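You operate a simulated robot arm through the tools that you are given. There is no shell and no other tool.

The job below is to be done with a simulated robot arm. You get a single attempt, and the scene is never put back.

JOB
Put things in order on the top of the packing bench. At the end: the silver grease can (marked "CONTACT GREASE") from the top of the packing bench stands where the white felt block stood; the white suction cup is on the blue plate (marked "2"); the white felt block from the top of the packing bench is on the silver solar plate (marked "2"); the red test block (marked "IRON") stands where the silver grease can stood; whatever was shut is shut again. Leave all else as you found it, and nothing knocked over.
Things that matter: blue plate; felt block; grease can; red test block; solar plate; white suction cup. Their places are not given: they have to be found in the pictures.

It is judged by the outcome, as a careful person would: the job done as asked, and still so three seconds after it is handed in. It fails if anything else is knocked over, pushed out of place, dropped, spilled or broken.

ROBOT AND FRAMES
A 6-joint arm with a two-finger parallel gripper, fixed in place. Base frame: the origin is on the floor under the middle of its stand, x ahead of it, y to its left, z up; the work surface is at about z = 800. Readings come in mm, rad, newtons and seconds.
With the tool pointing down near the work surface it reaches from about 340 to 760 mm from the base axis. Its first joint turns from -1.152 to 1.152 rad. Payload 2.45 kg.
Tool frame: the origin (TCP) lies between the finger pads and is the grasp point; the fingertips stand 24 mm ahead of it; z points along the fingers, y is the line along which they close. The gripper opens to 68 mm. The fingers are 17 mm wide and 10 mm thick; the gripper's body (40 by 70 mm) begins 41 mm behind the TCP.
Orientation is that of the tool frame in the base frame, as a unit quaternion [w, x, y, z]. With the fingers straight down and closing along the base's y, the tool's x points along the base's -x, its y along +y and its z along -z.

CONTROLS
- The arm moves only by the tool move_arm. Its argument "deltas" is a list of rows, each an object of numbers (a shift or turn left out is 0, a gripper value left out holds the last): "x", "y", "z": the shift along the tool's x, y, z in units of 20 mm (1.0 is 20 mm); "wx", "wy", "wz": the turn, a rotation vector about the tool's x, y, z in units of 6 degrees (1.0 is 6 degrees). In form: [{"x": .., "y": .., "z": .., "wx": .., "wy": .., "wz": ..}, ...]. A call has 1 to 20 rows; each row shifts and turns the commanded pose from where the row before left it, along the tool's axes as they then stand. "claw" is the opening, from 0 (shut) to 1 (fully open), set as the call begins (left out, the last holds). A call with a number of a shift or a turn outside -1 to 1 is refused whole. Rows are played at 5 a second. More than 50 mm and 0.15 rad between two rows, or a gripper value outside its range, and nothing of the call is played. A pose out of reach is approached as far as the arm can. The call stops where the force on the tool passes 40 N (or 10 N more than at its start, if that is more) or the arm is blocked; 0.2 s more then pass. The fingers move at their own pace (about 108 mm/s each) and stop on an object; they squeeze with about 36 N. The grip force told is the motor's: it shows also when the fingers shut on nothing. Time passes only in rows, and 0.2 s behind the last, so rows that do not move let the fingers close. The reply holds the time, the measured pose of the TCP, the force on the tool along the base axes, the opening and the grip force, in the units named above and with some noise, with the torque about the TCP (base axes, N m) and any sound that the robot's microphone picked up.
- Cameras (640 x 400 px; columns grow to the right, rows downward): "scene" is fixed at [152.9, 418.6, 1443.5]; the picture's right is [-0.82, -0.58, 0.00], its down [-0.44, 0.62, -0.65] and it looks along [0.37, -0.53, -0.76] (base axes); focal length 351 px, centre (320, 200). "wrist" rides on the gripper at [84, 11, -75] in the tool frame; the picture's right is [-0.13, 0.99, 0.00], its down [-0.60, -0.08, -0.79] and it looks along [-0.79, -0.10, 0.61] (tool axes); focal length 251 px, centre (320, 200).
- snapshot(camera): a new picture of that camera. The clock stands still meanwhile.
- probe_pixels(camera, pixels): there is no depth. For up to 12 entries [column, row, z] of the newest picture of that camera ("zoom" is the newest enlarged one), the place [x, y] in the base frame at which the ray of that pixel passes the height z, good to about 2 mm. The clock stands still meanwhile.
- inspect(camera, box): a new picture of the part [left, top, right, bottom] of that camera's present view, enlarged. The clock stands still meanwhile.
- sign_off(): hands the job in; it is judged then, once.

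Open the gripper and draw the arm clear of the work before you hand the job in, unless the task says otherwise.

The tools are called after "Emit:" by a JSON object that holds its "method" and its "body". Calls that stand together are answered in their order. move_arm: Moves the arm, as the interface text tells. Its arguments: {"type":"object","properties":{"deltas":{"type":"array","items":{"type":"object","properties":{"x":{"type":"number"},"y":{"type":"number"},"z":{"type":"number"},"wx":{"type":"number"},"wy":{"type":"number"},"wz":{"type":"number"}}}},"claw":{"type":"number"}},"required":["deltas"]} The other tools are called the same way: snapshot (camera) takes a picture; probe_pixels (camera, pixels) gives the place at which the rays of pixels pass given heights; inspect (camera, box) takes an enlarged picture of a part of a camera's view; sign_off () hands the job in.

At the start:

```text
time_s: 0.0
eef_pos: [416.3, 61.4, 1084.2]
orientation: [0.002, 0.0, 1.0, 0.001]
wrist_force: [0.4, 0.2, -0.5]
wrist_torque: [-0.02, 0.01, 0.03]
finger_gap: 68.1
grip_force: 0.1
```

scene: 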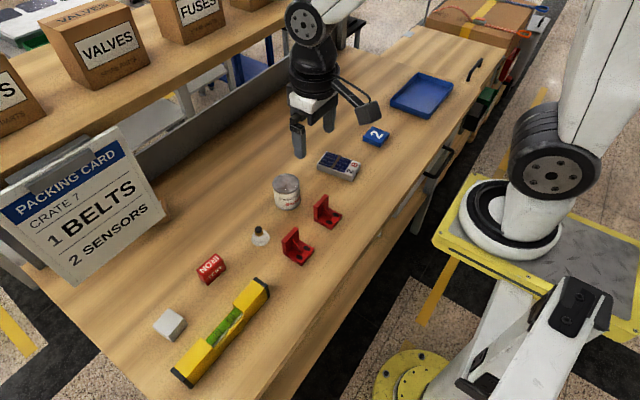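
wrist: 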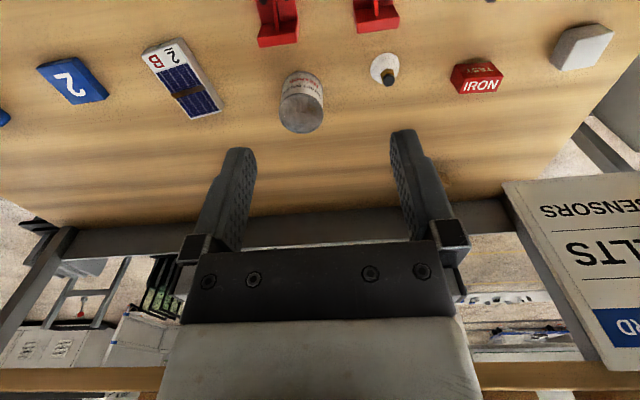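

The scene shows the bench top with felt block (170,323), iron block (211,268), suction cup (260,236), grease can (287,192), solar plate (340,165) and blue plate (376,136). I take enlarged views to find their exact positions.

Emit:
{"method": "inspect", "body": {"camera": "scene", "box": [140, 220, 300, 360]}}

Emit:
{"method": "inspect", "body": {"camera": "scene", "box": [250, 110, 410, 250]}}

Emit:
{"method": "inspect", "body": {"camera": "wrist", "box": [0, 0, 640, 200]}}

```text
2.86 times, centred on (220, 290) of scene
```

zoom: 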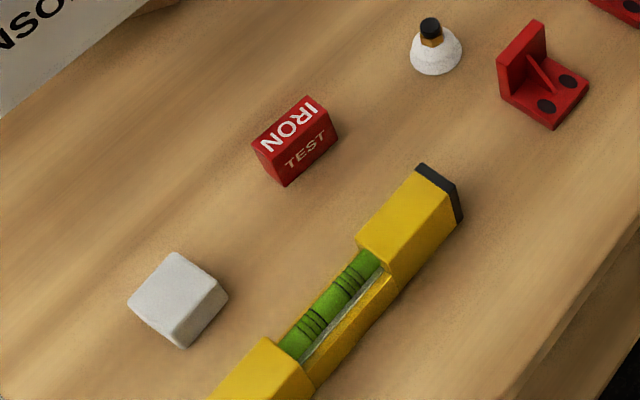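

```text
2.86 times, centred on (330, 180) of scene
```

zoom: 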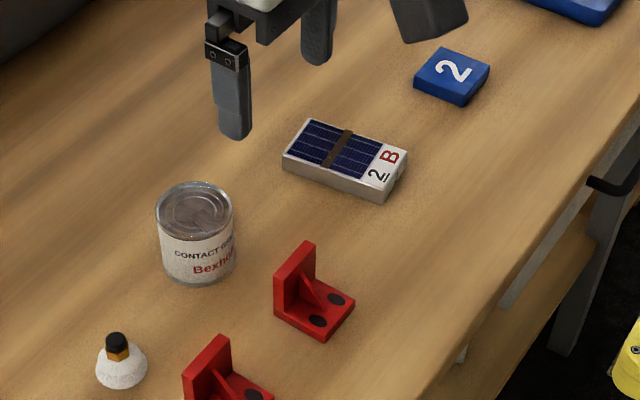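

```text
1.00 times, centred on (320, 100) of wrist (not enlarged: the box is as wide or as high as the picture)
```

zoom: 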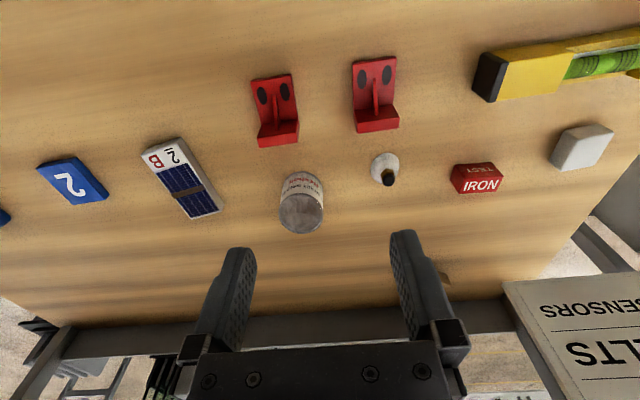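

The objects are clear in the enlarged views. I re-take a tight zoom on the felt block and iron block around (190,295) to probe their corners.

Emit:
{"method": "inspect", "body": {"camera": "scene", "box": [145, 245, 235, 345]}}

```text
4.00 times, centred on (190, 295) of scene
```

zoom: 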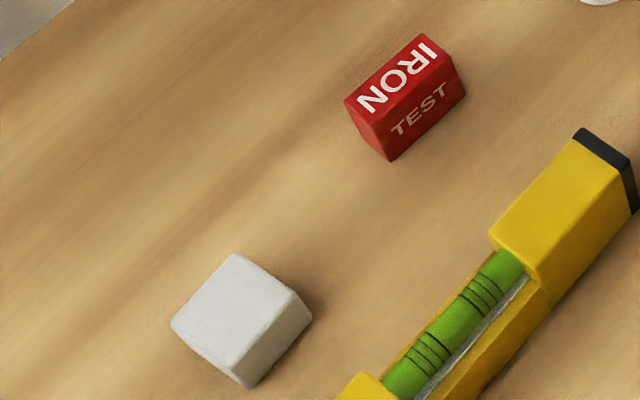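

In the zoom, the felt block's corners are around (235,252), (170,322), (247,388), (312,316), and the iron block's bottom corners are at (390,161), (465,92). Probing these at table height and candidate top heights.

Emit:
{"method": "probe_pixels", "body": {"camera": "zoom", "pixels": [[248, 388, 800], [312, 317, 800], [235, 252, 825], [170, 322, 825], [236, 373, 825], [297, 293, 825], [390, 161, 800], [465, 92, 800], [345, 100, 825], [422, 34, 825], [452, 57, 825], [373, 124, 825]]}}

Emit:
{"method": "inspect", "body": {"camera": "scene", "box": [230, 165, 320, 255]}}

```text
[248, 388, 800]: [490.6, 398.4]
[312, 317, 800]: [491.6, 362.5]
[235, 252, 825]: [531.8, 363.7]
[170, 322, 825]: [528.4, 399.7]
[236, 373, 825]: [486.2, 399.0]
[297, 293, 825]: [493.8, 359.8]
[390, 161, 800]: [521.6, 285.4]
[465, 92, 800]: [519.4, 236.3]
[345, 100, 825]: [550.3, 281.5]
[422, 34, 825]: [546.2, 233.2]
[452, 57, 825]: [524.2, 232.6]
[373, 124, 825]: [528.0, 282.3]
```

```text
4.44 times, centred on (275, 210) of scene
```

zoom: 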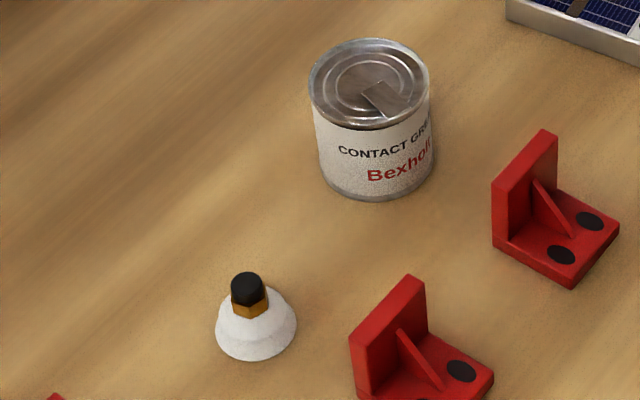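

The felt block base is roughly x 491–530, y 362–398; I want finer views. I probe the can and suction cup in this zoom (can top ellipse centre ~(369,84), base bottom (378,198); cup base centre ~(257,328)).

Emit:
{"method": "probe_pixels", "body": {"camera": "zoom", "pixels": [[319, 165, 800], [436, 155, 800], [378, 199, 800], [309, 90, 850], [429, 80, 850], [371, 39, 850], [371, 129, 850], [215, 328, 800], [297, 322, 800], [257, 361, 800], [246, 282, 835], [375, 170, 800]]}}

Emit:
{"method": "inspect", "body": {"camera": "scene", "box": [150, 300, 190, 345]}}

```text
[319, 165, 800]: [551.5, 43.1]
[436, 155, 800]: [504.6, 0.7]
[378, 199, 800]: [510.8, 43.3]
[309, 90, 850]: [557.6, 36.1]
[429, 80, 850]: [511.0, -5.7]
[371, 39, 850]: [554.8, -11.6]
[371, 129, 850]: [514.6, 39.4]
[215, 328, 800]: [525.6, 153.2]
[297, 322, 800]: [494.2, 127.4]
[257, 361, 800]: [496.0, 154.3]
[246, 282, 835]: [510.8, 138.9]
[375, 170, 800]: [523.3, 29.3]
```

```text
8.89 times, centred on (170, 322) of scene
```

zoom: 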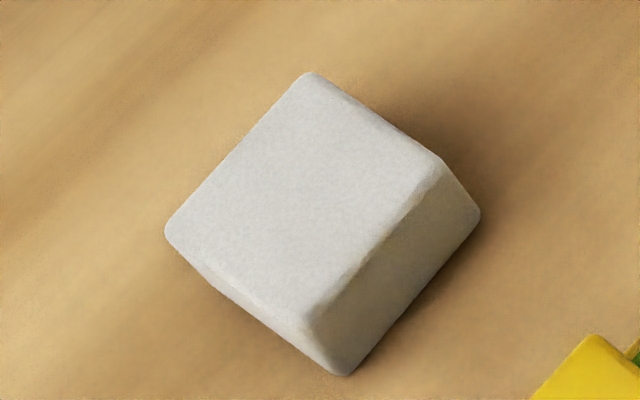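

The felt block is about 28 mm tall with visible corners (310,72), (165,230), (437,160), and bottom corners (345,376), (480,212). Probing those.

Emit:
{"method": "probe_pixels", "body": {"camera": "zoom", "pixels": [[345, 376, 800], [481, 212, 800], [310, 71, 828], [165, 230, 828], [440, 160, 828], [312, 318, 828], [310, 71, 825], [165, 230, 825], [440, 160, 825], [245, 300, 825], [300, 200, 828]]}}

Emit:
{"method": "inspect", "body": {"camera": "scene", "box": [190, 245, 235, 290]}}

```text
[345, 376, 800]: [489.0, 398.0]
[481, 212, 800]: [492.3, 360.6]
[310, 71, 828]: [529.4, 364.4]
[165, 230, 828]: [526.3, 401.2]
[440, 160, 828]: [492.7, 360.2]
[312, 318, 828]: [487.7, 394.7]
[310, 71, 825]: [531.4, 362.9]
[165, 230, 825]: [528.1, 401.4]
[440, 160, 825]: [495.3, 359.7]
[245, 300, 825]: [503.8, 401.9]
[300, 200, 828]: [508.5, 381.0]
```

```text
8.89 times, centred on (212, 268) of scene
```

zoom: 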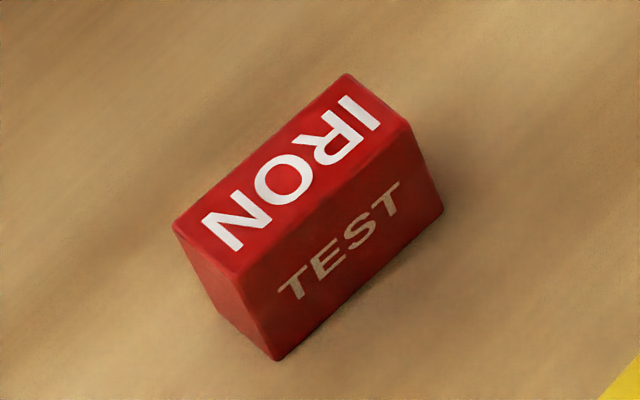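

The iron block shows top corners (347,74), (408,123), (173,228), (238,277) and bottom corners (278,361), (443,210). Probing these.

Emit:
{"method": "probe_pixels", "body": {"camera": "zoom", "pixels": [[278, 361, 800], [443, 210, 800], [347, 74, 830], [408, 123, 830], [173, 226, 830], [238, 277, 830], [347, 74, 835], [408, 123, 835], [173, 226, 835], [238, 277, 835]]}}

Emit:
{"method": "inspect", "body": {"camera": "scene", "box": [315, 120, 395, 190]}}

```text
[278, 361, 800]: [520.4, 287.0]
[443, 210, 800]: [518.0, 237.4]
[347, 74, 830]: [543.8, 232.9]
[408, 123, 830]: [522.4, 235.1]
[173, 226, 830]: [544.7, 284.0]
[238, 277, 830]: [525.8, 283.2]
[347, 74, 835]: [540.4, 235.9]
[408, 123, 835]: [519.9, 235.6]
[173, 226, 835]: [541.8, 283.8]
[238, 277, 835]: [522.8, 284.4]
```

```text
5.71 times, centred on (355, 155) of scene
```

zoom: 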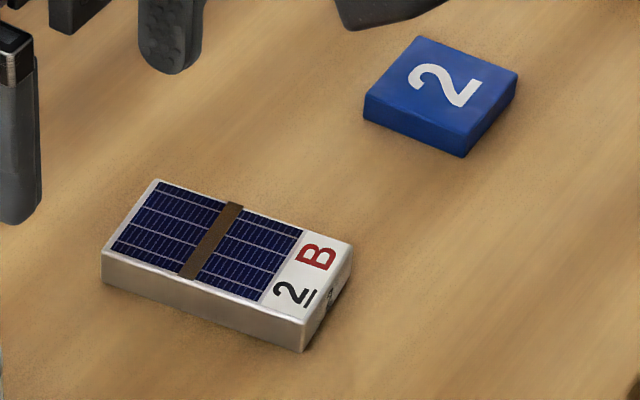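

The solar plate and blue plate are clear in this zoom; I probe the solar plate bottom corners (102,285), (302,352), (350,278) and top corners, and blue plate bottom corners (364,118), (462,157), (516,95) and top corners.

Emit:
{"method": "probe_pixels", "body": {"camera": "zoom", "pixels": [[102, 284, 800], [302, 352, 800], [350, 277, 800], [155, 180, 815], [352, 244, 815], [303, 320, 815], [102, 252, 815], [364, 118, 800], [462, 157, 800], [516, 94, 800], [421, 37, 812], [364, 97, 812]]}}

Emit:
{"method": "probe_pixels", "body": {"camera": "zoom", "pixels": [[518, 70, 812], [464, 134, 812]]}}

Emit:
{"method": "snapshot", "body": {"camera": "scene"}}

```text
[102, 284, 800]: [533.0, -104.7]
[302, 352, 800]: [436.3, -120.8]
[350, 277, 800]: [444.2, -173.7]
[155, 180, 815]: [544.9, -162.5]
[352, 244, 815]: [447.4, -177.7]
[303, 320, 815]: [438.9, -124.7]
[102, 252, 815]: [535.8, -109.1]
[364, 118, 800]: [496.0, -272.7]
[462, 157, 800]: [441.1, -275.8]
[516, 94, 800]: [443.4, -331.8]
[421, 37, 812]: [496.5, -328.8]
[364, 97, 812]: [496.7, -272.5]
```

```text
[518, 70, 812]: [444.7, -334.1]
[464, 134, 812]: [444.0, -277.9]
```

```text
taken
```

scene: 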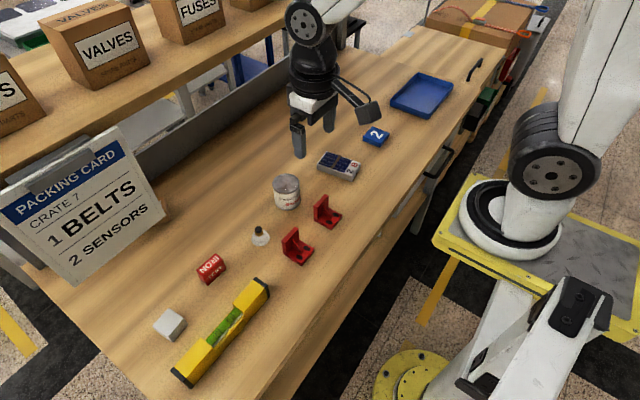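

The solar plate centre comes out near (489,-139), top ≈820, yaw ≈9°, and blue plate centre near (470,-301), top ≈814. Now I probe the level's ends ((255,278), (268,297), (192,386), (172,370)) and the brackets ((315,218), (340,215)), (283,257), (312,252)) for clearances.

Emit:
{"method": "probe_pixels", "body": {"camera": "scene", "pixels": [[256, 277, 825], [269, 299, 800], [192, 387, 800], [172, 372, 825], [172, 378, 800], [313, 220, 800], [328, 230, 800], [342, 214, 800], [283, 254, 800], [299, 265, 800], [314, 252, 800], [40, 265, 800]]}}

Emit:
{"method": "inspect", "body": {"camera": "scene", "box": [240, 215, 280, 255]}}

```text
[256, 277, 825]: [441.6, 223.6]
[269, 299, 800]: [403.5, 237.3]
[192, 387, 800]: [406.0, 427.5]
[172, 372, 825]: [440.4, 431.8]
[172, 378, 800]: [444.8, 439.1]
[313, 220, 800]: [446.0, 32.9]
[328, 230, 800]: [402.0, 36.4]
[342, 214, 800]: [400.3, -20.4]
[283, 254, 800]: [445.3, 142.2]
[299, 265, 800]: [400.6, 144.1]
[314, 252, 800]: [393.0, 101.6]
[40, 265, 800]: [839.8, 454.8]
```

```text
10.00 times, centred on (260, 235) of scene
```

zoom: 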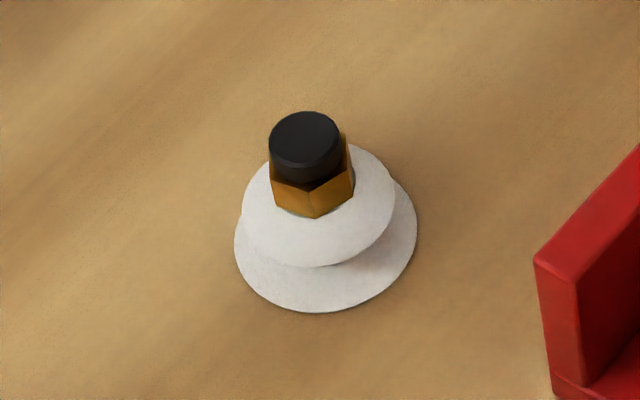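

The suction cup is ~40 mm across at the base with a gold hex (~18 mm) and black cap (~15 mm). I probe its base outline and cap centre.

Emit:
{"method": "probe_pixels", "body": {"camera": "zoom", "pixels": [[234, 240, 800], [418, 232, 800], [330, 313, 800], [326, 236, 800], [305, 137, 830], [305, 137, 835], [305, 137, 840], [312, 217, 815], [312, 217, 820], [310, 180, 830]]}}

Emit:
{"method": "inspect", "body": {"camera": "wrist", "box": [360, 140, 410, 195]}}

```text
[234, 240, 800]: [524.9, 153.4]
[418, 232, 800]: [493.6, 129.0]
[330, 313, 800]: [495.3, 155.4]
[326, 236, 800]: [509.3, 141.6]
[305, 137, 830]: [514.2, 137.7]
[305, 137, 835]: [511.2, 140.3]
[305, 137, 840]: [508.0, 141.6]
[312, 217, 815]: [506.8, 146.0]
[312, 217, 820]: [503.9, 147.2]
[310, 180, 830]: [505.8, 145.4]
```

```text
7.27 times, centred on (385, 168) of wrist
```

zoom: 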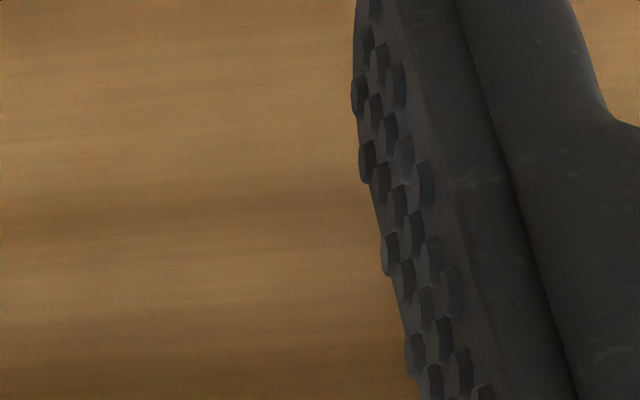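

Suction cup centre ≈(509.5,141), cap top ≈837. Felt block centre ≈(509.3,381), yaw ≈5.5°, height ≈28. I move the open gripper above the felt block at z≈920 and turn it to match.

Emit:
{"method": "move_arm", "body": {"deltas": [{"x": -0.2735, "y": 0.94, "z": 0.483}, {"x": -0.2735, "y": 0.94, "z": 0.483}, {"x": -0.2735, "y": 0.94, "z": 0.483}, {"x": -0.2735, "y": 0.94, "z": 0.483}, {"x": -0.2735, "y": 0.94, "z": 0.483}, {"x": -0.2735, "y": 0.94, "z": 0.483}, {"x": -0.2735, "y": 0.94, "z": 0.483}, {"x": -0.2735, "y": 0.94, "z": 0.483}, {"x": -0.2735, "y": 0.94, "z": 0.483}, {"x": -0.2735, "y": 0.94, "z": 0.483}, {"x": -0.2735, "y": 0.94, "z": 0.483}, {"x": -0.2735, "y": 0.94, "z": 0.483}, {"x": -0.2735, "y": 0.94, "z": 0.483}, {"x": -0.2735, "y": 0.94, "z": 0.483}, {"x": -0.2735, "y": 0.94, "z": 0.483}, {"x": -0.2735, "y": 0.94, "z": 0.483}, {"x": -0.2735, "y": 0.94, "z": 0.483}, {"wz": -0.917}, {}], "claw": 1}}

Emit:
{"method": "snapshot", "body": {"camera": "wrist"}}

Emit:
{"method": "snapshot", "body": {"camera": "scene"}}

```text
time_s: 4.0
eef_pos: [510.2, 381.0, 920.9]
orientation: [0.002, -0.049, 0.999, 0.001]
wrist_force: [0.1, 0.8, 0.3]
wrist_torque: [-0.02, -0.01, -0.06]
finger_gap: 68.1
grip_force: 0.1
```

```text
taken
```

wrist: 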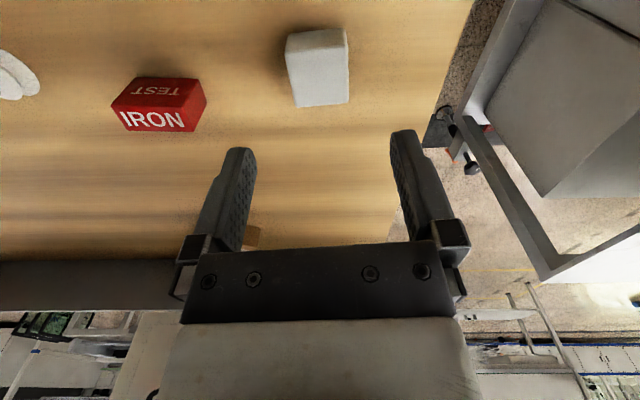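

```text
taken
```

scene: 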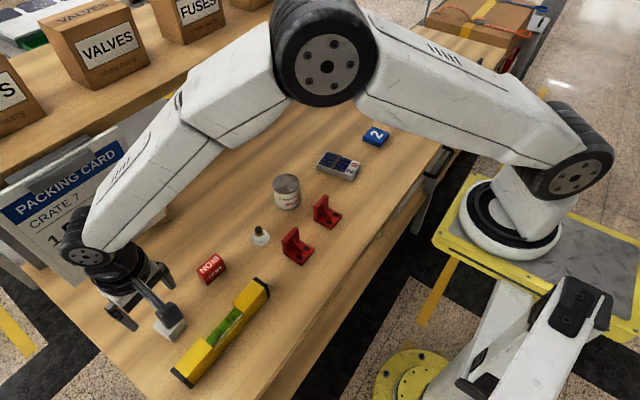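

The gripper is over the felt block, which appears in the wrist picture at (317,66). I zoom in there to refine its position.

Emit:
{"method": "inspect", "body": {"camera": "wrist", "box": [270, 20, 370, 115]}}

```text
4.21 times, centred on (320, 68) of wrist
```

zoom: 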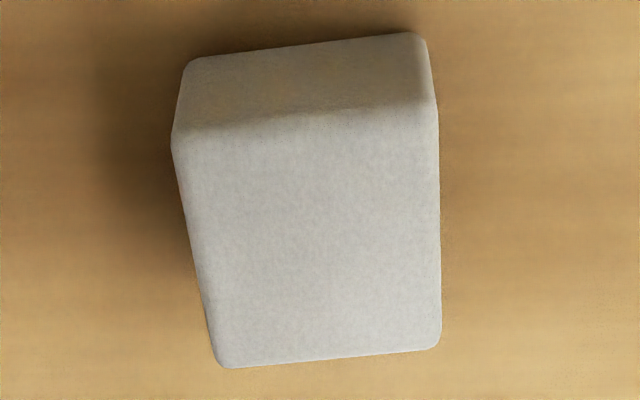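

Emit:
{"method": "probe_pixels", "body": {"camera": "zoom", "pixels": [[184, 64, 800], [424, 34, 800], [173, 138, 828], [438, 104, 828], [220, 367, 828], [440, 344, 828], [173, 138, 825], [438, 104, 825], [220, 367, 825], [440, 344, 825]]}}

```text
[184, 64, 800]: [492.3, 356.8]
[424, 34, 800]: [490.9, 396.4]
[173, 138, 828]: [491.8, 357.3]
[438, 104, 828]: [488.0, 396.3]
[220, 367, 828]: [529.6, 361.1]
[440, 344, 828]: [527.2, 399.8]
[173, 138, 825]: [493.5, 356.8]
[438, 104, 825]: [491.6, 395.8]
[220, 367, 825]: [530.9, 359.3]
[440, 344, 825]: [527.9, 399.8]
```

Wrist and scene estimates agree: felt block centre ≈(509.2,380), yaw ≈5.5°, ~38 mm square. I descend to TCP z≈828 with the fingers open around it.

Emit:
{"method": "move_arm", "body": {"deltas": [{"x": 0.055, "y": -0.045, "z": 0.8}, {"z": 0.8}, {"z": 0.8}, {"z": 0.8}, {"z": 0.8}, {"z": 0.65}, {}], "claw": 1}}

Emit:
{"method": "snapshot", "body": {"camera": "wrist"}}

Emit:
{"method": "inspect", "body": {"camera": "scene", "box": [110, 270, 230, 360]}}

```text
time_s: 5.6
eef_pos: [511.6, 379.8, 826.5]
orientation: [0.002, -0.048, 0.999, 0.0]
wrist_force: [-0.8, -0.6, 0.5]
wrist_torque: [0.03, 0.03, 0.03]
finger_gap: 68.0
grip_force: 0.0
```

```text
taken
```

wrist: 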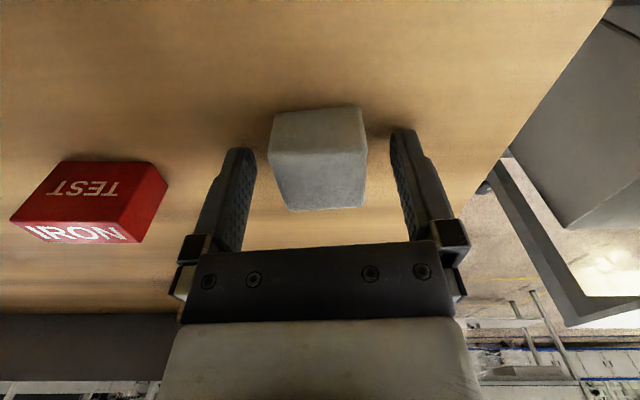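

```text
4.44 times, centred on (170, 315) of scene
```

zoom: 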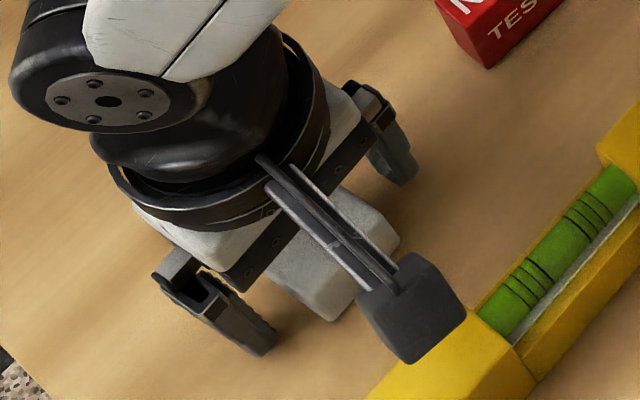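

The felt block sits between the open fingers at (318,160) with clearance on both sides. I close the gripper.

Emit:
{"method": "move_arm", "body": {"deltas": [{}, {}, {}, {}], "claw": 0}}

Emit:
{"method": "snapshot", "body": {"camera": "wrist"}}

```text
time_s: 6.6
eef_pos: [509.7, 379.6, 827.9]
orientation: [0.002, -0.048, 0.999, 0.001]
wrist_force: [-0.1, 0.4, -1.0]
wrist_torque: [-0.01, 0.02, 0.01]
finger_gap: 39.0
grip_force: 35.9
```

```text
taken
```

wrist: 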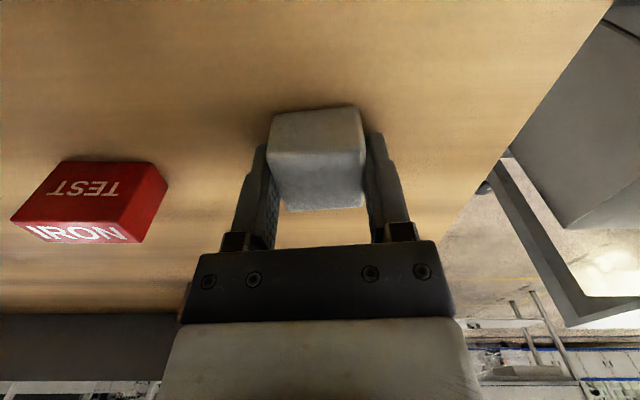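

The block is held (gap 39 mm, 36 N). I lift 100 mm and travel towards the solar plate at (489,-139).

Emit:
{"method": "move_arm", "body": {"deltas": [{"z": -0.5}, {"z": -1}, {"z": -1}, {"z": -1}, {"z": -1}, {"z": -0.5}, {"x": 0.13, "y": -0.953}, {"x": 0.13, "y": -0.953}, {"x": 0.13, "y": -0.953}, {"x": 0.13, "y": -0.953}, {"x": 0.13, "y": -0.953}, {"x": 0.13, "y": -0.953}, {"x": 0.13, "y": -0.953}, {"x": 0.13, "y": -0.953}, {"x": 0.13, "y": -0.953}, {"x": 0.13, "y": -0.953}, {"x": 0.13, "y": -0.953}, {"x": 0.13, "y": -0.953}, {"x": 0.13, "y": -0.953}], "claw": 0}}

Emit:
{"method": "move_arm", "body": {"deltas": [{"x": 0.13, "y": -0.953}, {"x": 0.13, "y": -0.953}, {"x": 0.13, "y": -0.953}, {"x": 0.13, "y": -0.953}, {"x": 0.13, "y": -0.953}, {"x": 0.13, "y": -0.953}, {"x": 0.13, "y": -0.953}, {"x": 0.13, "y": -0.953}, {"x": 0.13, "y": -0.953}, {"x": 0.13, "y": -0.953}, {"x": 0.13, "y": -0.953}, {"x": 0.13, "y": -0.953}, {"x": 0.13, "y": -0.953}, {"x": 0.13, "y": -0.953}, {"wz": -0.583}, {}], "claw": 0}}

Emit:
{"method": "snapshot", "body": {"camera": "wrist"}}

Emit:
{"method": "snapshot", "body": {"camera": "scene"}}

```text
time_s: 10.6
eef_pos: [498.7, 128.0, 928.3]
orientation: [0.002, -0.049, 0.999, 0.001]
wrist_force: [0.8, -0.3, -0.4]
wrist_torque: [0.04, 0.01, 0.0]
finger_gap: 38.9
grip_force: 35.9
```

```text
time_s: 14.0
eef_pos: [489.4, -139.1, 926.9]
orientation: [0.001, -0.079, 0.997, 0.0]
wrist_force: [-0.2, -0.3, -0.9]
wrist_torque: [0.0, -0.02, 0.0]
finger_gap: 38.7
grip_force: 35.8
```

```text
taken
```

wrist: 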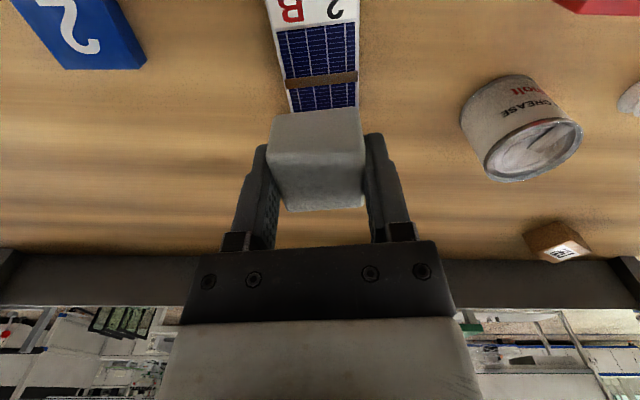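

```text
taken
```

scene: 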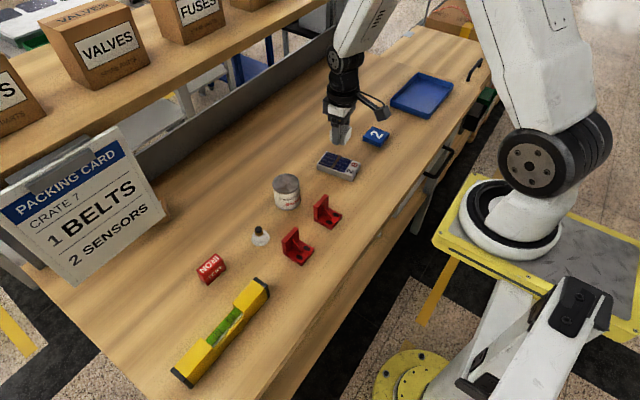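

The held felt block hangs over the solar plate, visible at (318,55) in the wrist picture. I probe the plate's visible edges at z=820 to verify alignment.

Emit:
{"method": "probe_pixels", "body": {"camera": "wrist", "pixels": [[274, 28, 820], [359, 22, 820], [290, 105, 820], [358, 104, 820], [285, 81, 820], [359, 72, 820]]}}

Emit:
{"method": "inspect", "body": {"camera": "wrist", "box": [250, 0, 400, 130]}}

```text
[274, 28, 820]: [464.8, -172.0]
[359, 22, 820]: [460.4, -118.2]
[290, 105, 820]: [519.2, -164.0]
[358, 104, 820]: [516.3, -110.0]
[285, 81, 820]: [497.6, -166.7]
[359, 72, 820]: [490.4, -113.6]
```

```text
3.08 times, centred on (325, 65) of wrist
```

zoom: 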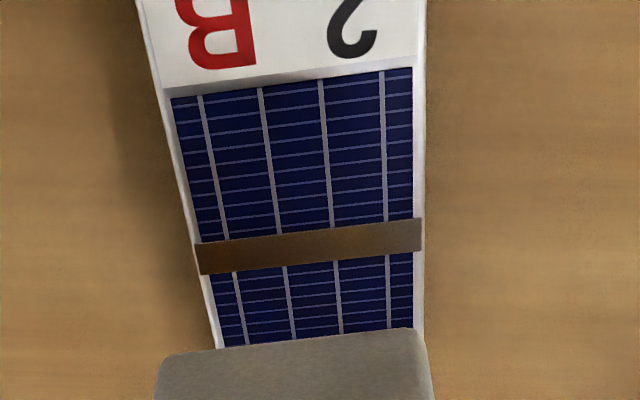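

The plate's midline at x=489 is y≈-140, so I nudge 1 mm and descend to just above the plate (TCP z≈849).

Emit:
{"method": "move_arm", "body": {"deltas": [{"y": -0.05, "z": 0.8}, {"z": 0.8}, {"z": 0.8}, {"z": 0.8}, {"z": 0.7}, {}], "claw": 0}}

Emit:
{"method": "move_arm", "body": {"deltas": [{"z": 0.05}, {"z": 0.05}], "claw": 0}}

Emit:
{"method": "inspect", "body": {"camera": "scene", "box": [300, 110, 380, 190]}}

```text
time_s: 15.4
eef_pos: [490.6, -141.2, 847.8]
orientation: [0.002, -0.079, 0.997, 0.0]
wrist_force: [-0.2, 0.4, 0.2]
wrist_torque: [0.03, -0.03, 0.0]
finger_gap: 38.7
grip_force: 35.9
```

```text
time_s: 16.0
eef_pos: [491.7, -140.8, 846.9]
orientation: [0.001, -0.078, 0.997, 0.0]
wrist_force: [-0.4, 1.2, 2.6]
wrist_torque: [0.07, 0.0, -0.02]
finger_gap: 38.7
grip_force: 35.8
```

```text
5.00 times, centred on (340, 150) of scene
```

zoom: 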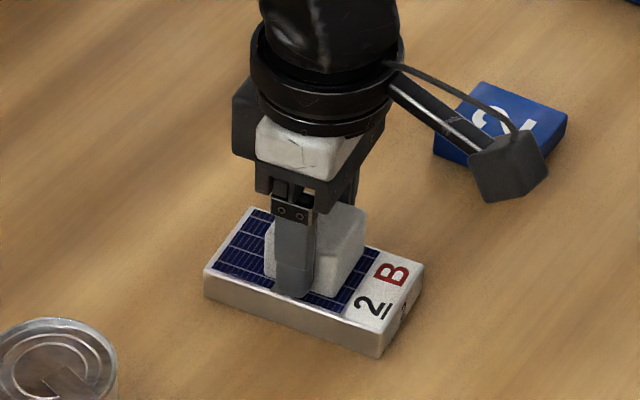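

The force rose to 2.6 N at TCP z≈847: the felt block touches the plate. I open the gripper.

Emit:
{"method": "move_arm", "body": {"deltas": [{}, {}, {}], "claw": 1}}

Emit:
{"method": "move_arm", "body": {"deltas": [{"z": -0.5}, {"z": -1}, {"z": -1}, {"z": -1}, {"z": -1}, {"wz": 0.75}, {"wz": 0.75}, {}], "claw": 1}}

Emit:
{"method": "snapshot", "body": {"camera": "wrist"}}

Emit:
{"method": "inspect", "body": {"camera": "scene", "box": [300, 110, 380, 190]}}

```text
time_s: 16.8
eef_pos: [490.3, -141.7, 848.0]
orientation: [0.002, -0.079, 0.997, 0.0]
wrist_force: [-0.1, -0.3, 0.5]
wrist_torque: [0.0, -0.01, 0.02]
finger_gap: 68.1
grip_force: 0.1
```

```text
time_s: 18.6
eef_pos: [490.6, -143.0, 938.0]
orientation: [0.001, 0.0, 1.0, 0.002]
wrist_force: [0.4, 0.5, 0.2]
wrist_torque: [0.0, 0.0, 0.01]
finger_gap: 67.9
grip_force: 0.0
```

```text
taken
```

wrist: 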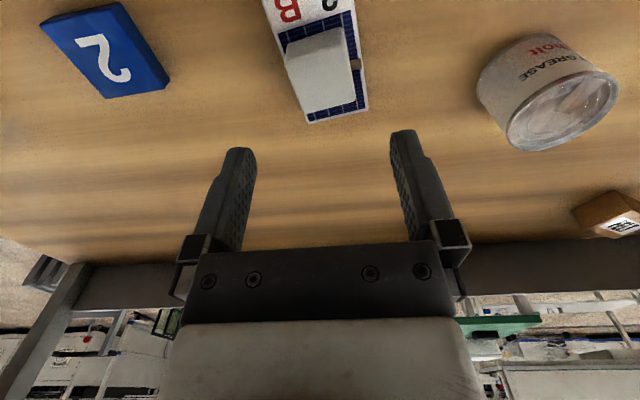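

```text
5.00 times, centred on (340, 150) of scene
```

zoom: 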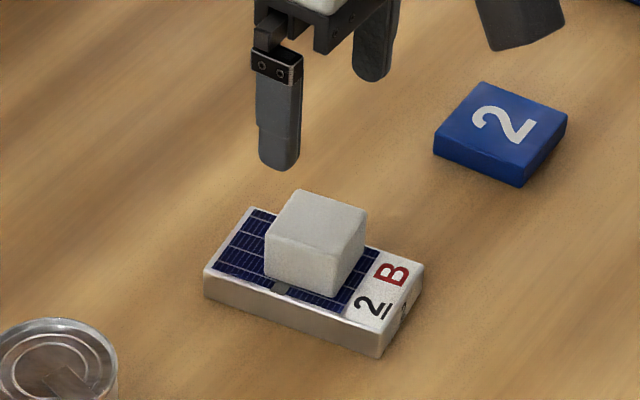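

The felt block sits squarely on the solar plate. I now move to above the grease can near (531,19), staying at z≈937.

Emit:
{"method": "move_arm", "body": {"deltas": [{"x": -0.228, "y": 0.894}, {"x": -0.228, "y": 0.894}, {"x": -0.228, "y": 0.894}, {"x": -0.228, "y": 0.894}, {"x": -0.228, "y": 0.894}, {"x": -0.228, "y": 0.894}, {"x": -0.228, "y": 0.894}, {"x": -0.228, "y": 0.894}, {"x": -0.228, "y": 0.894}, {}], "claw": 1}}

Emit:
{"method": "snapshot", "body": {"camera": "wrist"}}

Emit:
{"method": "inspect", "body": {"camera": "wrist", "box": [250, 0, 390, 110]}}

```text
time_s: 20.8
eef_pos: [532.5, 19.3, 936.4]
orientation: [0.001, -0.001, 1.0, 0.001]
wrist_force: [0.2, 0.3, 0.1]
wrist_torque: [-0.02, -0.01, 0.01]
finger_gap: 67.8
grip_force: 0.1
```

```text
taken
```

wrist: 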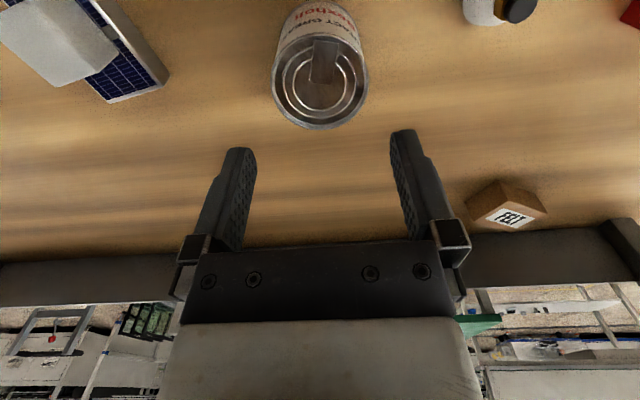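

```text
3.64 times, centred on (320, 55) of wrist
```

zoom: 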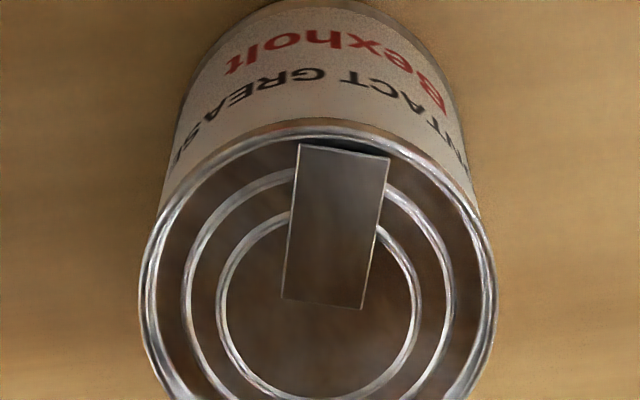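

The can's lid ellipse spans (138..497) in the zoom and bottom at wrist row ~130. I probe these at z≈857 to get its centre and diameter.

Emit:
{"method": "probe_pixels", "body": {"camera": "zoom", "pixels": [[138, 282, 857], [497, 272, 857], [310, 119, 857], [138, 282, 855], [497, 272, 855], [160, 200, 800], [478, 200, 800]]}}

Emit:
{"method": "inspect", "body": {"camera": "wrist", "box": [270, 50, 370, 140]}}

```text
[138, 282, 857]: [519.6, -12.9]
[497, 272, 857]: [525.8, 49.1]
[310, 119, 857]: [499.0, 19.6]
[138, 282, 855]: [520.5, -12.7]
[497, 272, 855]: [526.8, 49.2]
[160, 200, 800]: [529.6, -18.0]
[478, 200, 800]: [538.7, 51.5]
```

```text
4.44 times, centred on (320, 95) of wrist
```

zoom: 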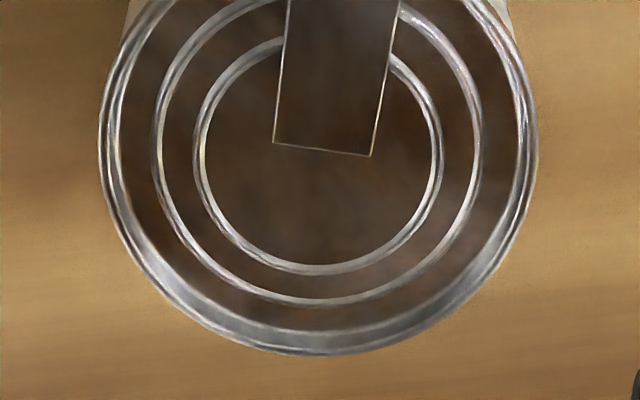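

I probe the far rim point (318,356) and sides in this zoom to settle the can's centre.

Emit:
{"method": "probe_pixels", "body": {"camera": "zoom", "pixels": [[318, 356, 857], [98, 145, 857], [538, 145, 857], [318, 272, 857], [197, 150, 857], [442, 150, 857], [320, 356, 855], [98, 120, 857], [538, 120, 857]]}}

Emit:
{"method": "inspect", "body": {"camera": "scene", "box": [265, 165, 310, 215]}}

```text
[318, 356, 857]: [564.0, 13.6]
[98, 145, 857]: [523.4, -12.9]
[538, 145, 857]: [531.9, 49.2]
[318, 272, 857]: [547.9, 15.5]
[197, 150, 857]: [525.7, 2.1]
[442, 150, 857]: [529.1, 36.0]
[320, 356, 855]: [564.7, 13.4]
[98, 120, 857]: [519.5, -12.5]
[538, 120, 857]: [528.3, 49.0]
```

```text
8.00 times, centred on (288, 190) of scene
```

zoom: 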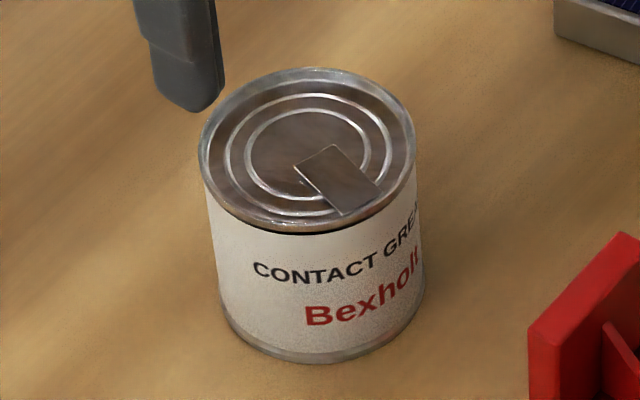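

Can centre ≈(531,18.5), diameter ≈63, height ≈57 – a tight fit for the 68 mm opening. I lower to fingertips just above the lid (TCP z≈886) and check alignment.

Emit:
{"method": "move_arm", "body": {"deltas": [{"z": 0.85, "x": 0.03, "y": -0.03}, {"z": 0.85}, {"z": 0.85}, {}], "claw": 1}}

Emit:
{"method": "snapshot", "body": {"camera": "wrist"}}

Emit:
{"method": "inspect", "body": {"camera": "wrist", "box": [220, 60, 420, 190]}}

Emit:
{"method": "inspect", "body": {"camera": "scene", "box": [260, 150, 320, 215]}}

```text
time_s: 21.8
eef_pos: [532.2, 18.1, 886.7]
orientation: [0.002, -0.001, 1.0, 0.001]
wrist_force: [0.5, -0.2, 0.0]
wrist_torque: [-0.02, -0.05, -0.02]
finger_gap: 68.0
grip_force: 0.1
```

```text
taken
```

wrist: 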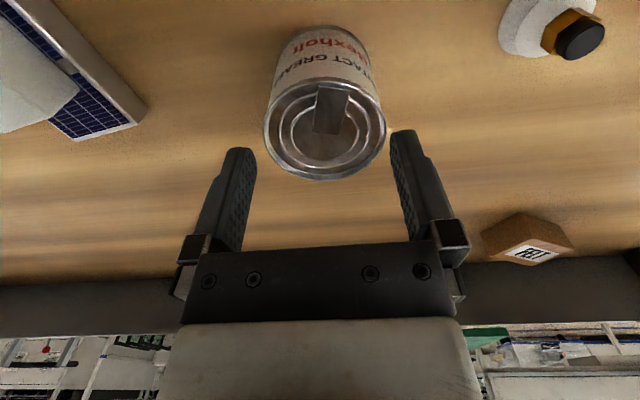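

```text
3.08 times, centred on (320, 125) of wrist
```

zoom: 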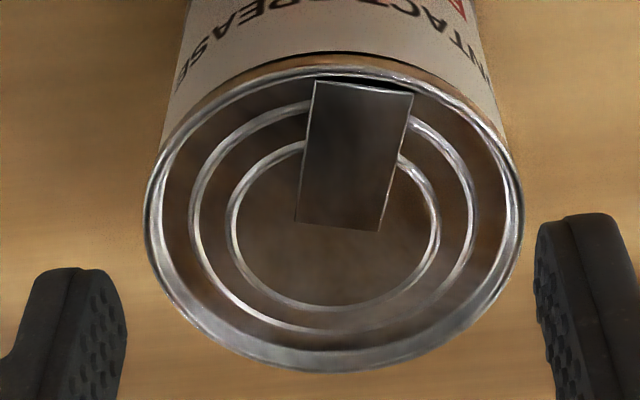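

```text
6.15 times, centred on (290, 182) of scene
```

zoom: 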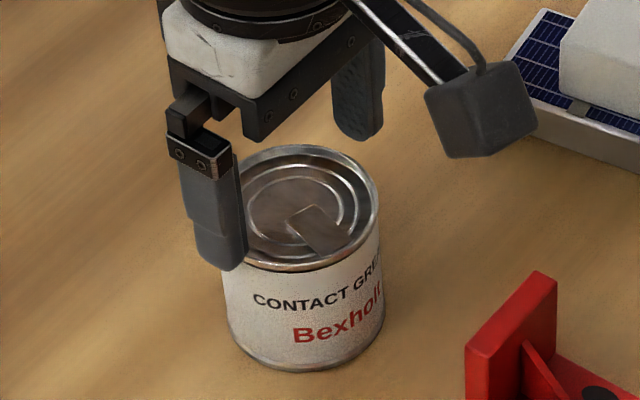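

Fingertips straddle the can: left pad tip near (108,275), right pad tip near (540,228) in the wrist zoom... I retake the wrist zoom and probe tips at z≈862 versus rim at 857.

Emit:
{"method": "inspect", "body": {"camera": "wrist", "box": [220, 60, 420, 190]}}

Emit:
{"method": "probe_pixels", "body": {"camera": "zoom", "pixels": [[75, 268, 862], [108, 272, 862], [118, 290, 862], [568, 216, 862], [540, 228, 862], [145, 215, 857], [523, 215, 857], [523, 200, 857], [333, 372, 857], [320, 52, 857]]}}

```text
3.08 times, centred on (320, 125) of wrist
```

zoom: 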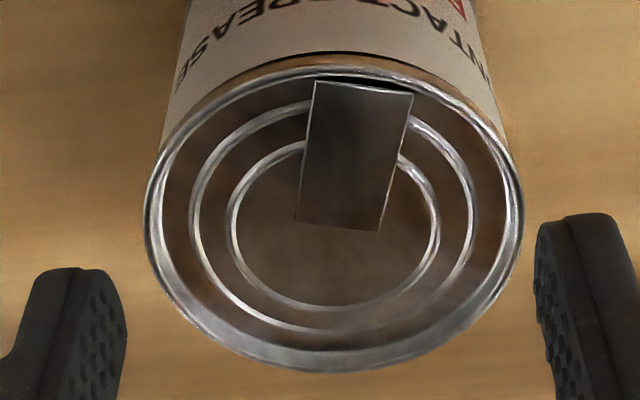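

```text
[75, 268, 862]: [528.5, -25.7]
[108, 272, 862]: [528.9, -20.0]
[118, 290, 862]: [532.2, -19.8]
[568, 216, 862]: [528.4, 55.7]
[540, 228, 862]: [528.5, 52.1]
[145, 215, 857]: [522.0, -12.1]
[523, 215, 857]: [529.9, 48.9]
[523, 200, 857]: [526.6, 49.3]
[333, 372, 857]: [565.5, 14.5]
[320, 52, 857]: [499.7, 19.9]
```

The can rim spans y≈-12.5..49.2 (centre ≈18.4) and the gripper centre reads 18.1, leaving about 3 mm each side. I descend slowly to TCP z≈832.

Emit:
{"method": "move_arm", "body": {"deltas": [{"z": 0.3}, {"z": 0.3}, {"z": 0.3}, {"z": 0.3}, {"z": 0.3}, {"z": 0.3}, {"z": 0.3}, {"z": 0.3}, {"z": 0.3}, {}], "claw": 1}}

Emit:
{"method": "snapshot", "body": {"camera": "wrist"}}

Emit:
{"method": "inspect", "body": {"camera": "scene", "box": [260, 150, 320, 215]}}

```text
time_s: 24.0
eef_pos: [531.4, 18.9, 833.9]
orientation: [0.0, -0.001, 1.0, 0.001]
wrist_force: [-0.4, -0.1, 1.0]
wrist_torque: [-0.02, -0.02, 0.0]
finger_gap: 67.9
grip_force: 0.0
```

```text
taken
```

wrist: 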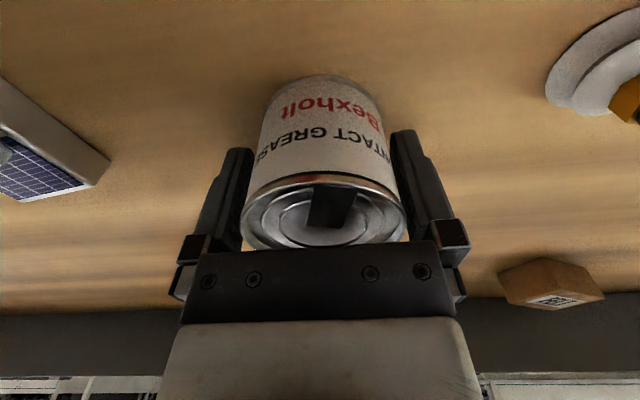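

```text
6.15 times, centred on (290, 182) of scene
```

zoom: 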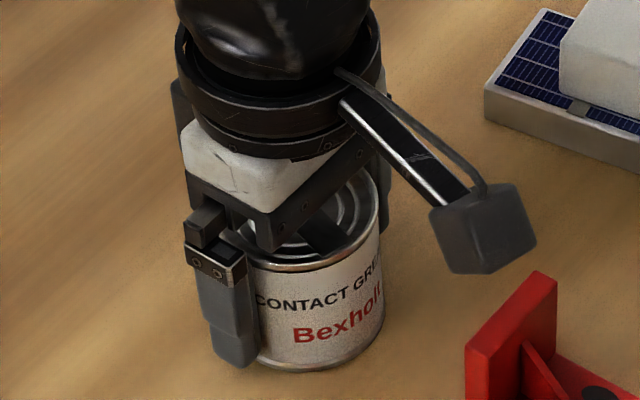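

The fingers went down past the can without contact (force ≈1 N, z 833.9). I close the gripper on it.

Emit:
{"method": "move_arm", "body": {"deltas": [{}, {}, {}, {}], "claw": 0}}

Emit:
{"method": "snapshot", "body": {"camera": "wrist"}}

```text
time_s: 25.0
eef_pos: [530.2, 18.5, 834.6]
orientation: [0.001, -0.001, 1.0, 0.001]
wrist_force: [0.9, 0.0, 0.5]
wrist_torque: [-0.01, -0.02, 0.0]
finger_gap: 59.1
grip_force: 36.1
```

```text
taken
```

wrist: 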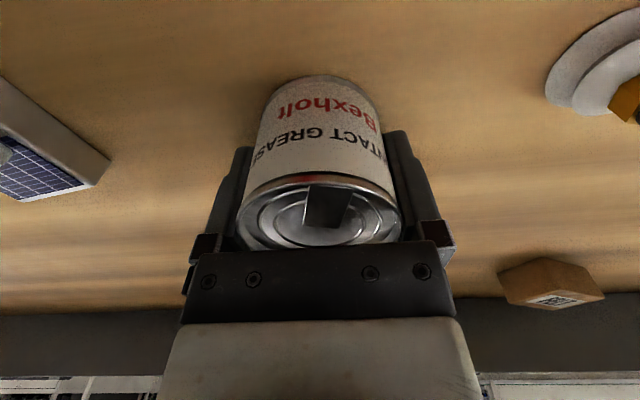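

The can is held (gap 59.1 mm, 36 N). I lift it 100 mm and carry it to above the felt block's former spot (509,380).

Emit:
{"method": "move_arm", "body": {"deltas": [{"z": -0.4}, {"z": -0.8}, {"z": -1}, {"z": -1}, {"z": -1}, {"z": -0.8}, {"x": 0.03, "y": 0.5}, {"x": 0.058, "y": 0.9}, {"x": 0.058, "y": 0.9}, {"x": 0.058, "y": 0.9}, {"x": 0.058, "y": 0.9}, {"x": 0.058, "y": 0.9}, {"x": 0.058, "y": 0.9}, {"x": 0.058, "y": 0.9}, {"x": 0.058, "y": 0.9}, {"x": 0.058, "y": 0.9}], "claw": 0}}

Emit:
{"method": "move_arm", "body": {"deltas": [{"x": 0.058, "y": 0.9}, {"x": 0.058, "y": 0.9}, {"x": 0.058, "y": 0.9}, {"x": 0.058, "y": 0.9}, {"x": 0.058, "y": 0.9}, {"x": 0.058, "y": 0.9}, {"x": 0.058, "y": 0.9}, {"x": 0.058, "y": 0.9}, {"x": 0.058, "y": 0.9}, {"x": 0.05, "y": 0.9}, {"y": 0.46}, {}, {}], "claw": 0}}

Emit:
{"method": "snapshot", "body": {"camera": "wrist"}}

Emit:
{"method": "snapshot", "body": {"camera": "scene"}}

```text
time_s: 28.4
eef_pos: [518.9, 191.8, 933.6]
orientation: [0.001, -0.001, 1.0, 0.001]
wrist_force: [0.5, 0.0, -2.3]
wrist_torque: [0.04, 0.01, -0.04]
finger_gap: 59.3
grip_force: 35.9
```

```text
time_s: 31.2
eef_pos: [506.5, 380.9, 932.9]
orientation: [0.001, -0.001, 1.0, 0.002]
wrist_force: [0.2, 0.6, -1.3]
wrist_torque: [0.01, -0.01, 0.02]
finger_gap: 59.0
grip_force: 36.2
```

```text
taken
```

wrist: 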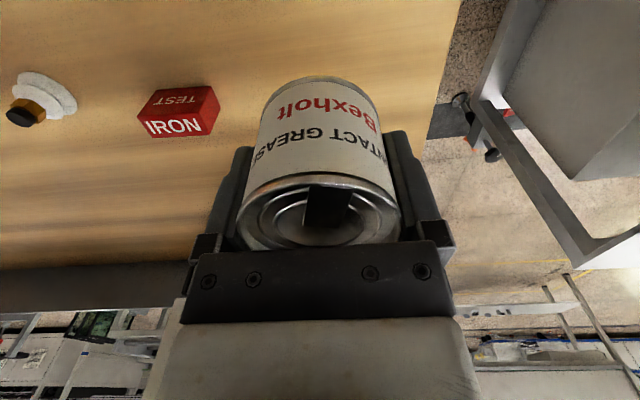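

```text
taken
```

scene: 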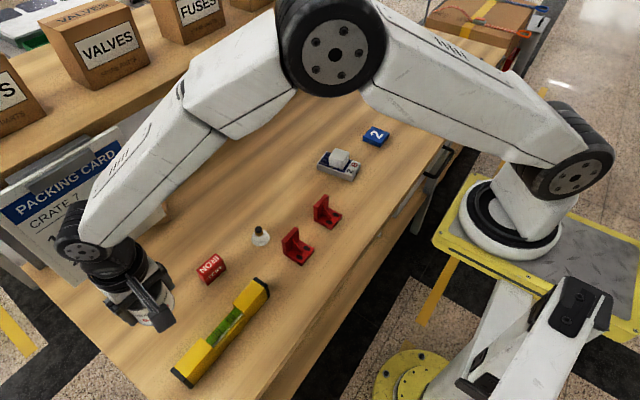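

The can is over the felt block's old spot (reading 506.5,380.9 with noise). I descend most of the way and read the pose again.

Emit:
{"method": "move_arm", "body": {"deltas": [{"z": 0.8}, {"z": 0.8}, {"z": 0.8}, {"z": 0.8}, {"z": 0.8}, {"z": 0.5}, {}], "claw": 0}}

Emit:
{"method": "move_arm", "body": {"deltas": [{}], "claw": 0}}

Emit:
{"method": "move_arm", "body": {"deltas": [{}], "claw": 0}}

Emit:
{"method": "inspect", "body": {"camera": "scene", "box": [110, 270, 230, 360]}}

```text
time_s: 32.8
eef_pos: [508.4, 379.5, 844.4]
orientation: [0.002, -0.002, 1.0, 0.001]
wrist_force: [0.0, 0.6, -2.4]
wrist_torque: [0.01, 0.01, 0.0]
finger_gap: 59.0
grip_force: 35.9
```

```text
time_s: 33.2
eef_pos: [507.5, 379.6, 846.0]
orientation: [0.001, 0.0, 1.0, 0.0]
wrist_force: [0.0, -0.1, -1.9]
wrist_torque: [0.01, 0.01, 0.0]
finger_gap: 59.1
grip_force: 35.7
```

```text
time_s: 33.6
eef_pos: [508.0, 379.5, 845.9]
orientation: [0.003, -0.001, 1.0, 0.001]
wrist_force: [0.4, 0.5, -0.9]
wrist_torque: [-0.03, -0.01, -0.01]
finger_gap: 59.3
grip_force: 35.7
```

```text
4.44 times, centred on (170, 315) of scene
```

zoom: 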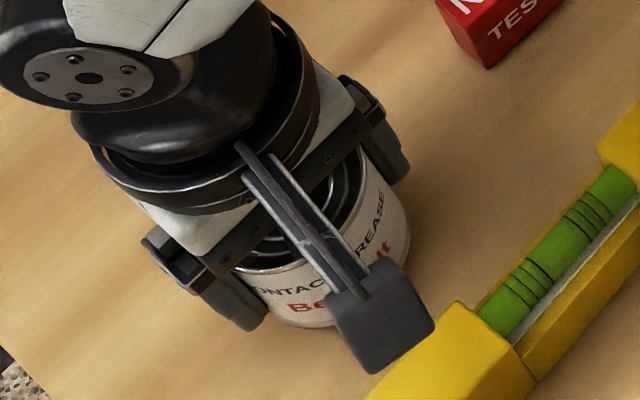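

Average reading (508.0,379.5,845.4): about 10 mm above table contact. I shift 1 mm in x, go down 8 mm, then 1 mm steps watching the force.

Emit:
{"method": "move_arm", "body": {"deltas": [{"x": -0.05, "z": 0.2}, {"z": 0.2}, {}], "claw": 0}}

Emit:
{"method": "move_arm", "body": {"deltas": [{"z": 0.05}, {"z": 0.05}], "claw": 0}}

Emit:
{"method": "move_arm", "body": {"deltas": [{"z": 0.025}, {}], "claw": 0}}

```text
time_s: 34.4
eef_pos: [508.4, 378.3, 835.5]
orientation: [0.001, -0.001, 1.0, 0.001]
wrist_force: [-0.6, -0.2, -1.4]
wrist_torque: [-0.01, 0.0, -0.01]
finger_gap: 59.2
grip_force: 36.2
```

```text
time_s: 35.0
eef_pos: [508.2, 380.4, 834.1]
orientation: [0.0, -0.001, 1.0, 0.0]
wrist_force: [-1.0, -0.3, -1.9]
wrist_torque: [-0.02, -0.02, 0.01]
finger_gap: 59.5
grip_force: 36.9
```

```text
time_s: 35.6
eef_pos: [508.2, 379.8, 833.9]
orientation: [0.001, -0.001, 1.0, 0.001]
wrist_force: [-0.5, -2.0, 2.4]
wrist_torque: [-0.08, 0.03, 0.0]
finger_gap: 59.3
grip_force: 36.2
```

The vertical force flipped from -1.9 to +2.4 N: the can's base is on the bench. I open the gripper.

Emit:
{"method": "move_arm", "body": {"deltas": [{}, {}, {}], "claw": 1}}

Emit:
{"method": "snapshot", "body": {"camera": "wrist"}}

```text
time_s: 36.4
eef_pos: [507.0, 379.0, 832.9]
orientation: [0.0, -0.001, 1.0, 0.0]
wrist_force: [0.2, 0.2, 0.4]
wrist_torque: [-0.01, 0.04, -0.01]
finger_gap: 67.8
grip_force: 0.1
```

```text
taken
```

wrist: 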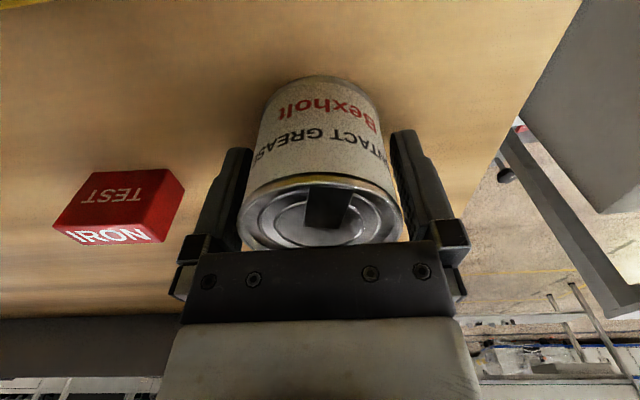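

The fingers are clear of the can on both sides. I rise straight up 105 mm and check.

Emit:
{"method": "move_arm", "body": {"deltas": [{"z": -0.3}, {"z": -0.5}, {"z": -0.7}, {"z": -0.9}, {"z": -0.9}, {"z": -0.9}, {"z": -0.9}, {}], "claw": 1}}

Emit:
{"method": "snapshot", "body": {"camera": "wrist"}}

Emit:
{"method": "inspect", "body": {"camera": "scene", "box": [110, 270, 230, 360]}}

```text
time_s: 38.2
eef_pos: [507.4, 379.4, 935.8]
orientation: [0.001, -0.001, 1.0, 0.002]
wrist_force: [0.6, 0.7, -0.1]
wrist_torque: [-0.01, -0.01, -0.02]
finger_gap: 68.2
grip_force: 0.0
```

```text
taken
```

wrist: 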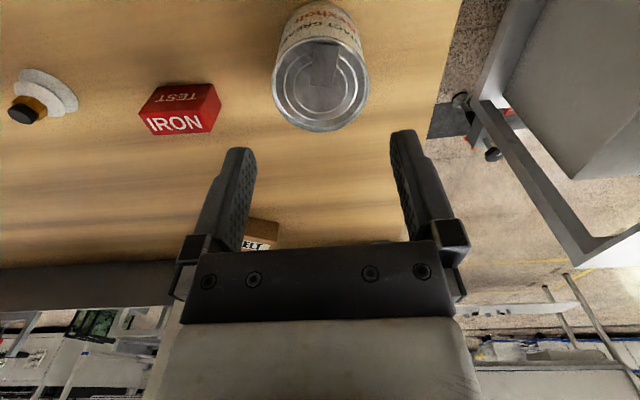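

```text
4.44 times, centred on (170, 315) of scene
```

zoom: 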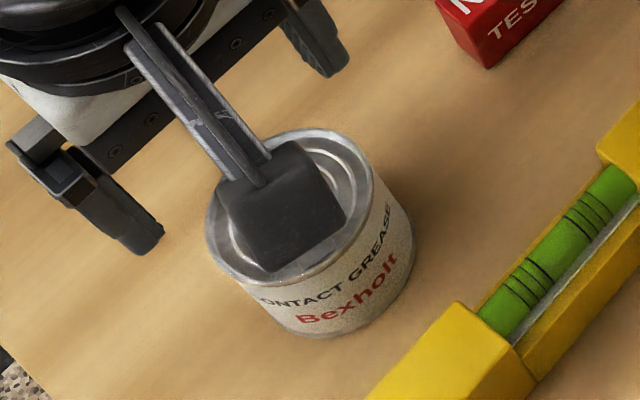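

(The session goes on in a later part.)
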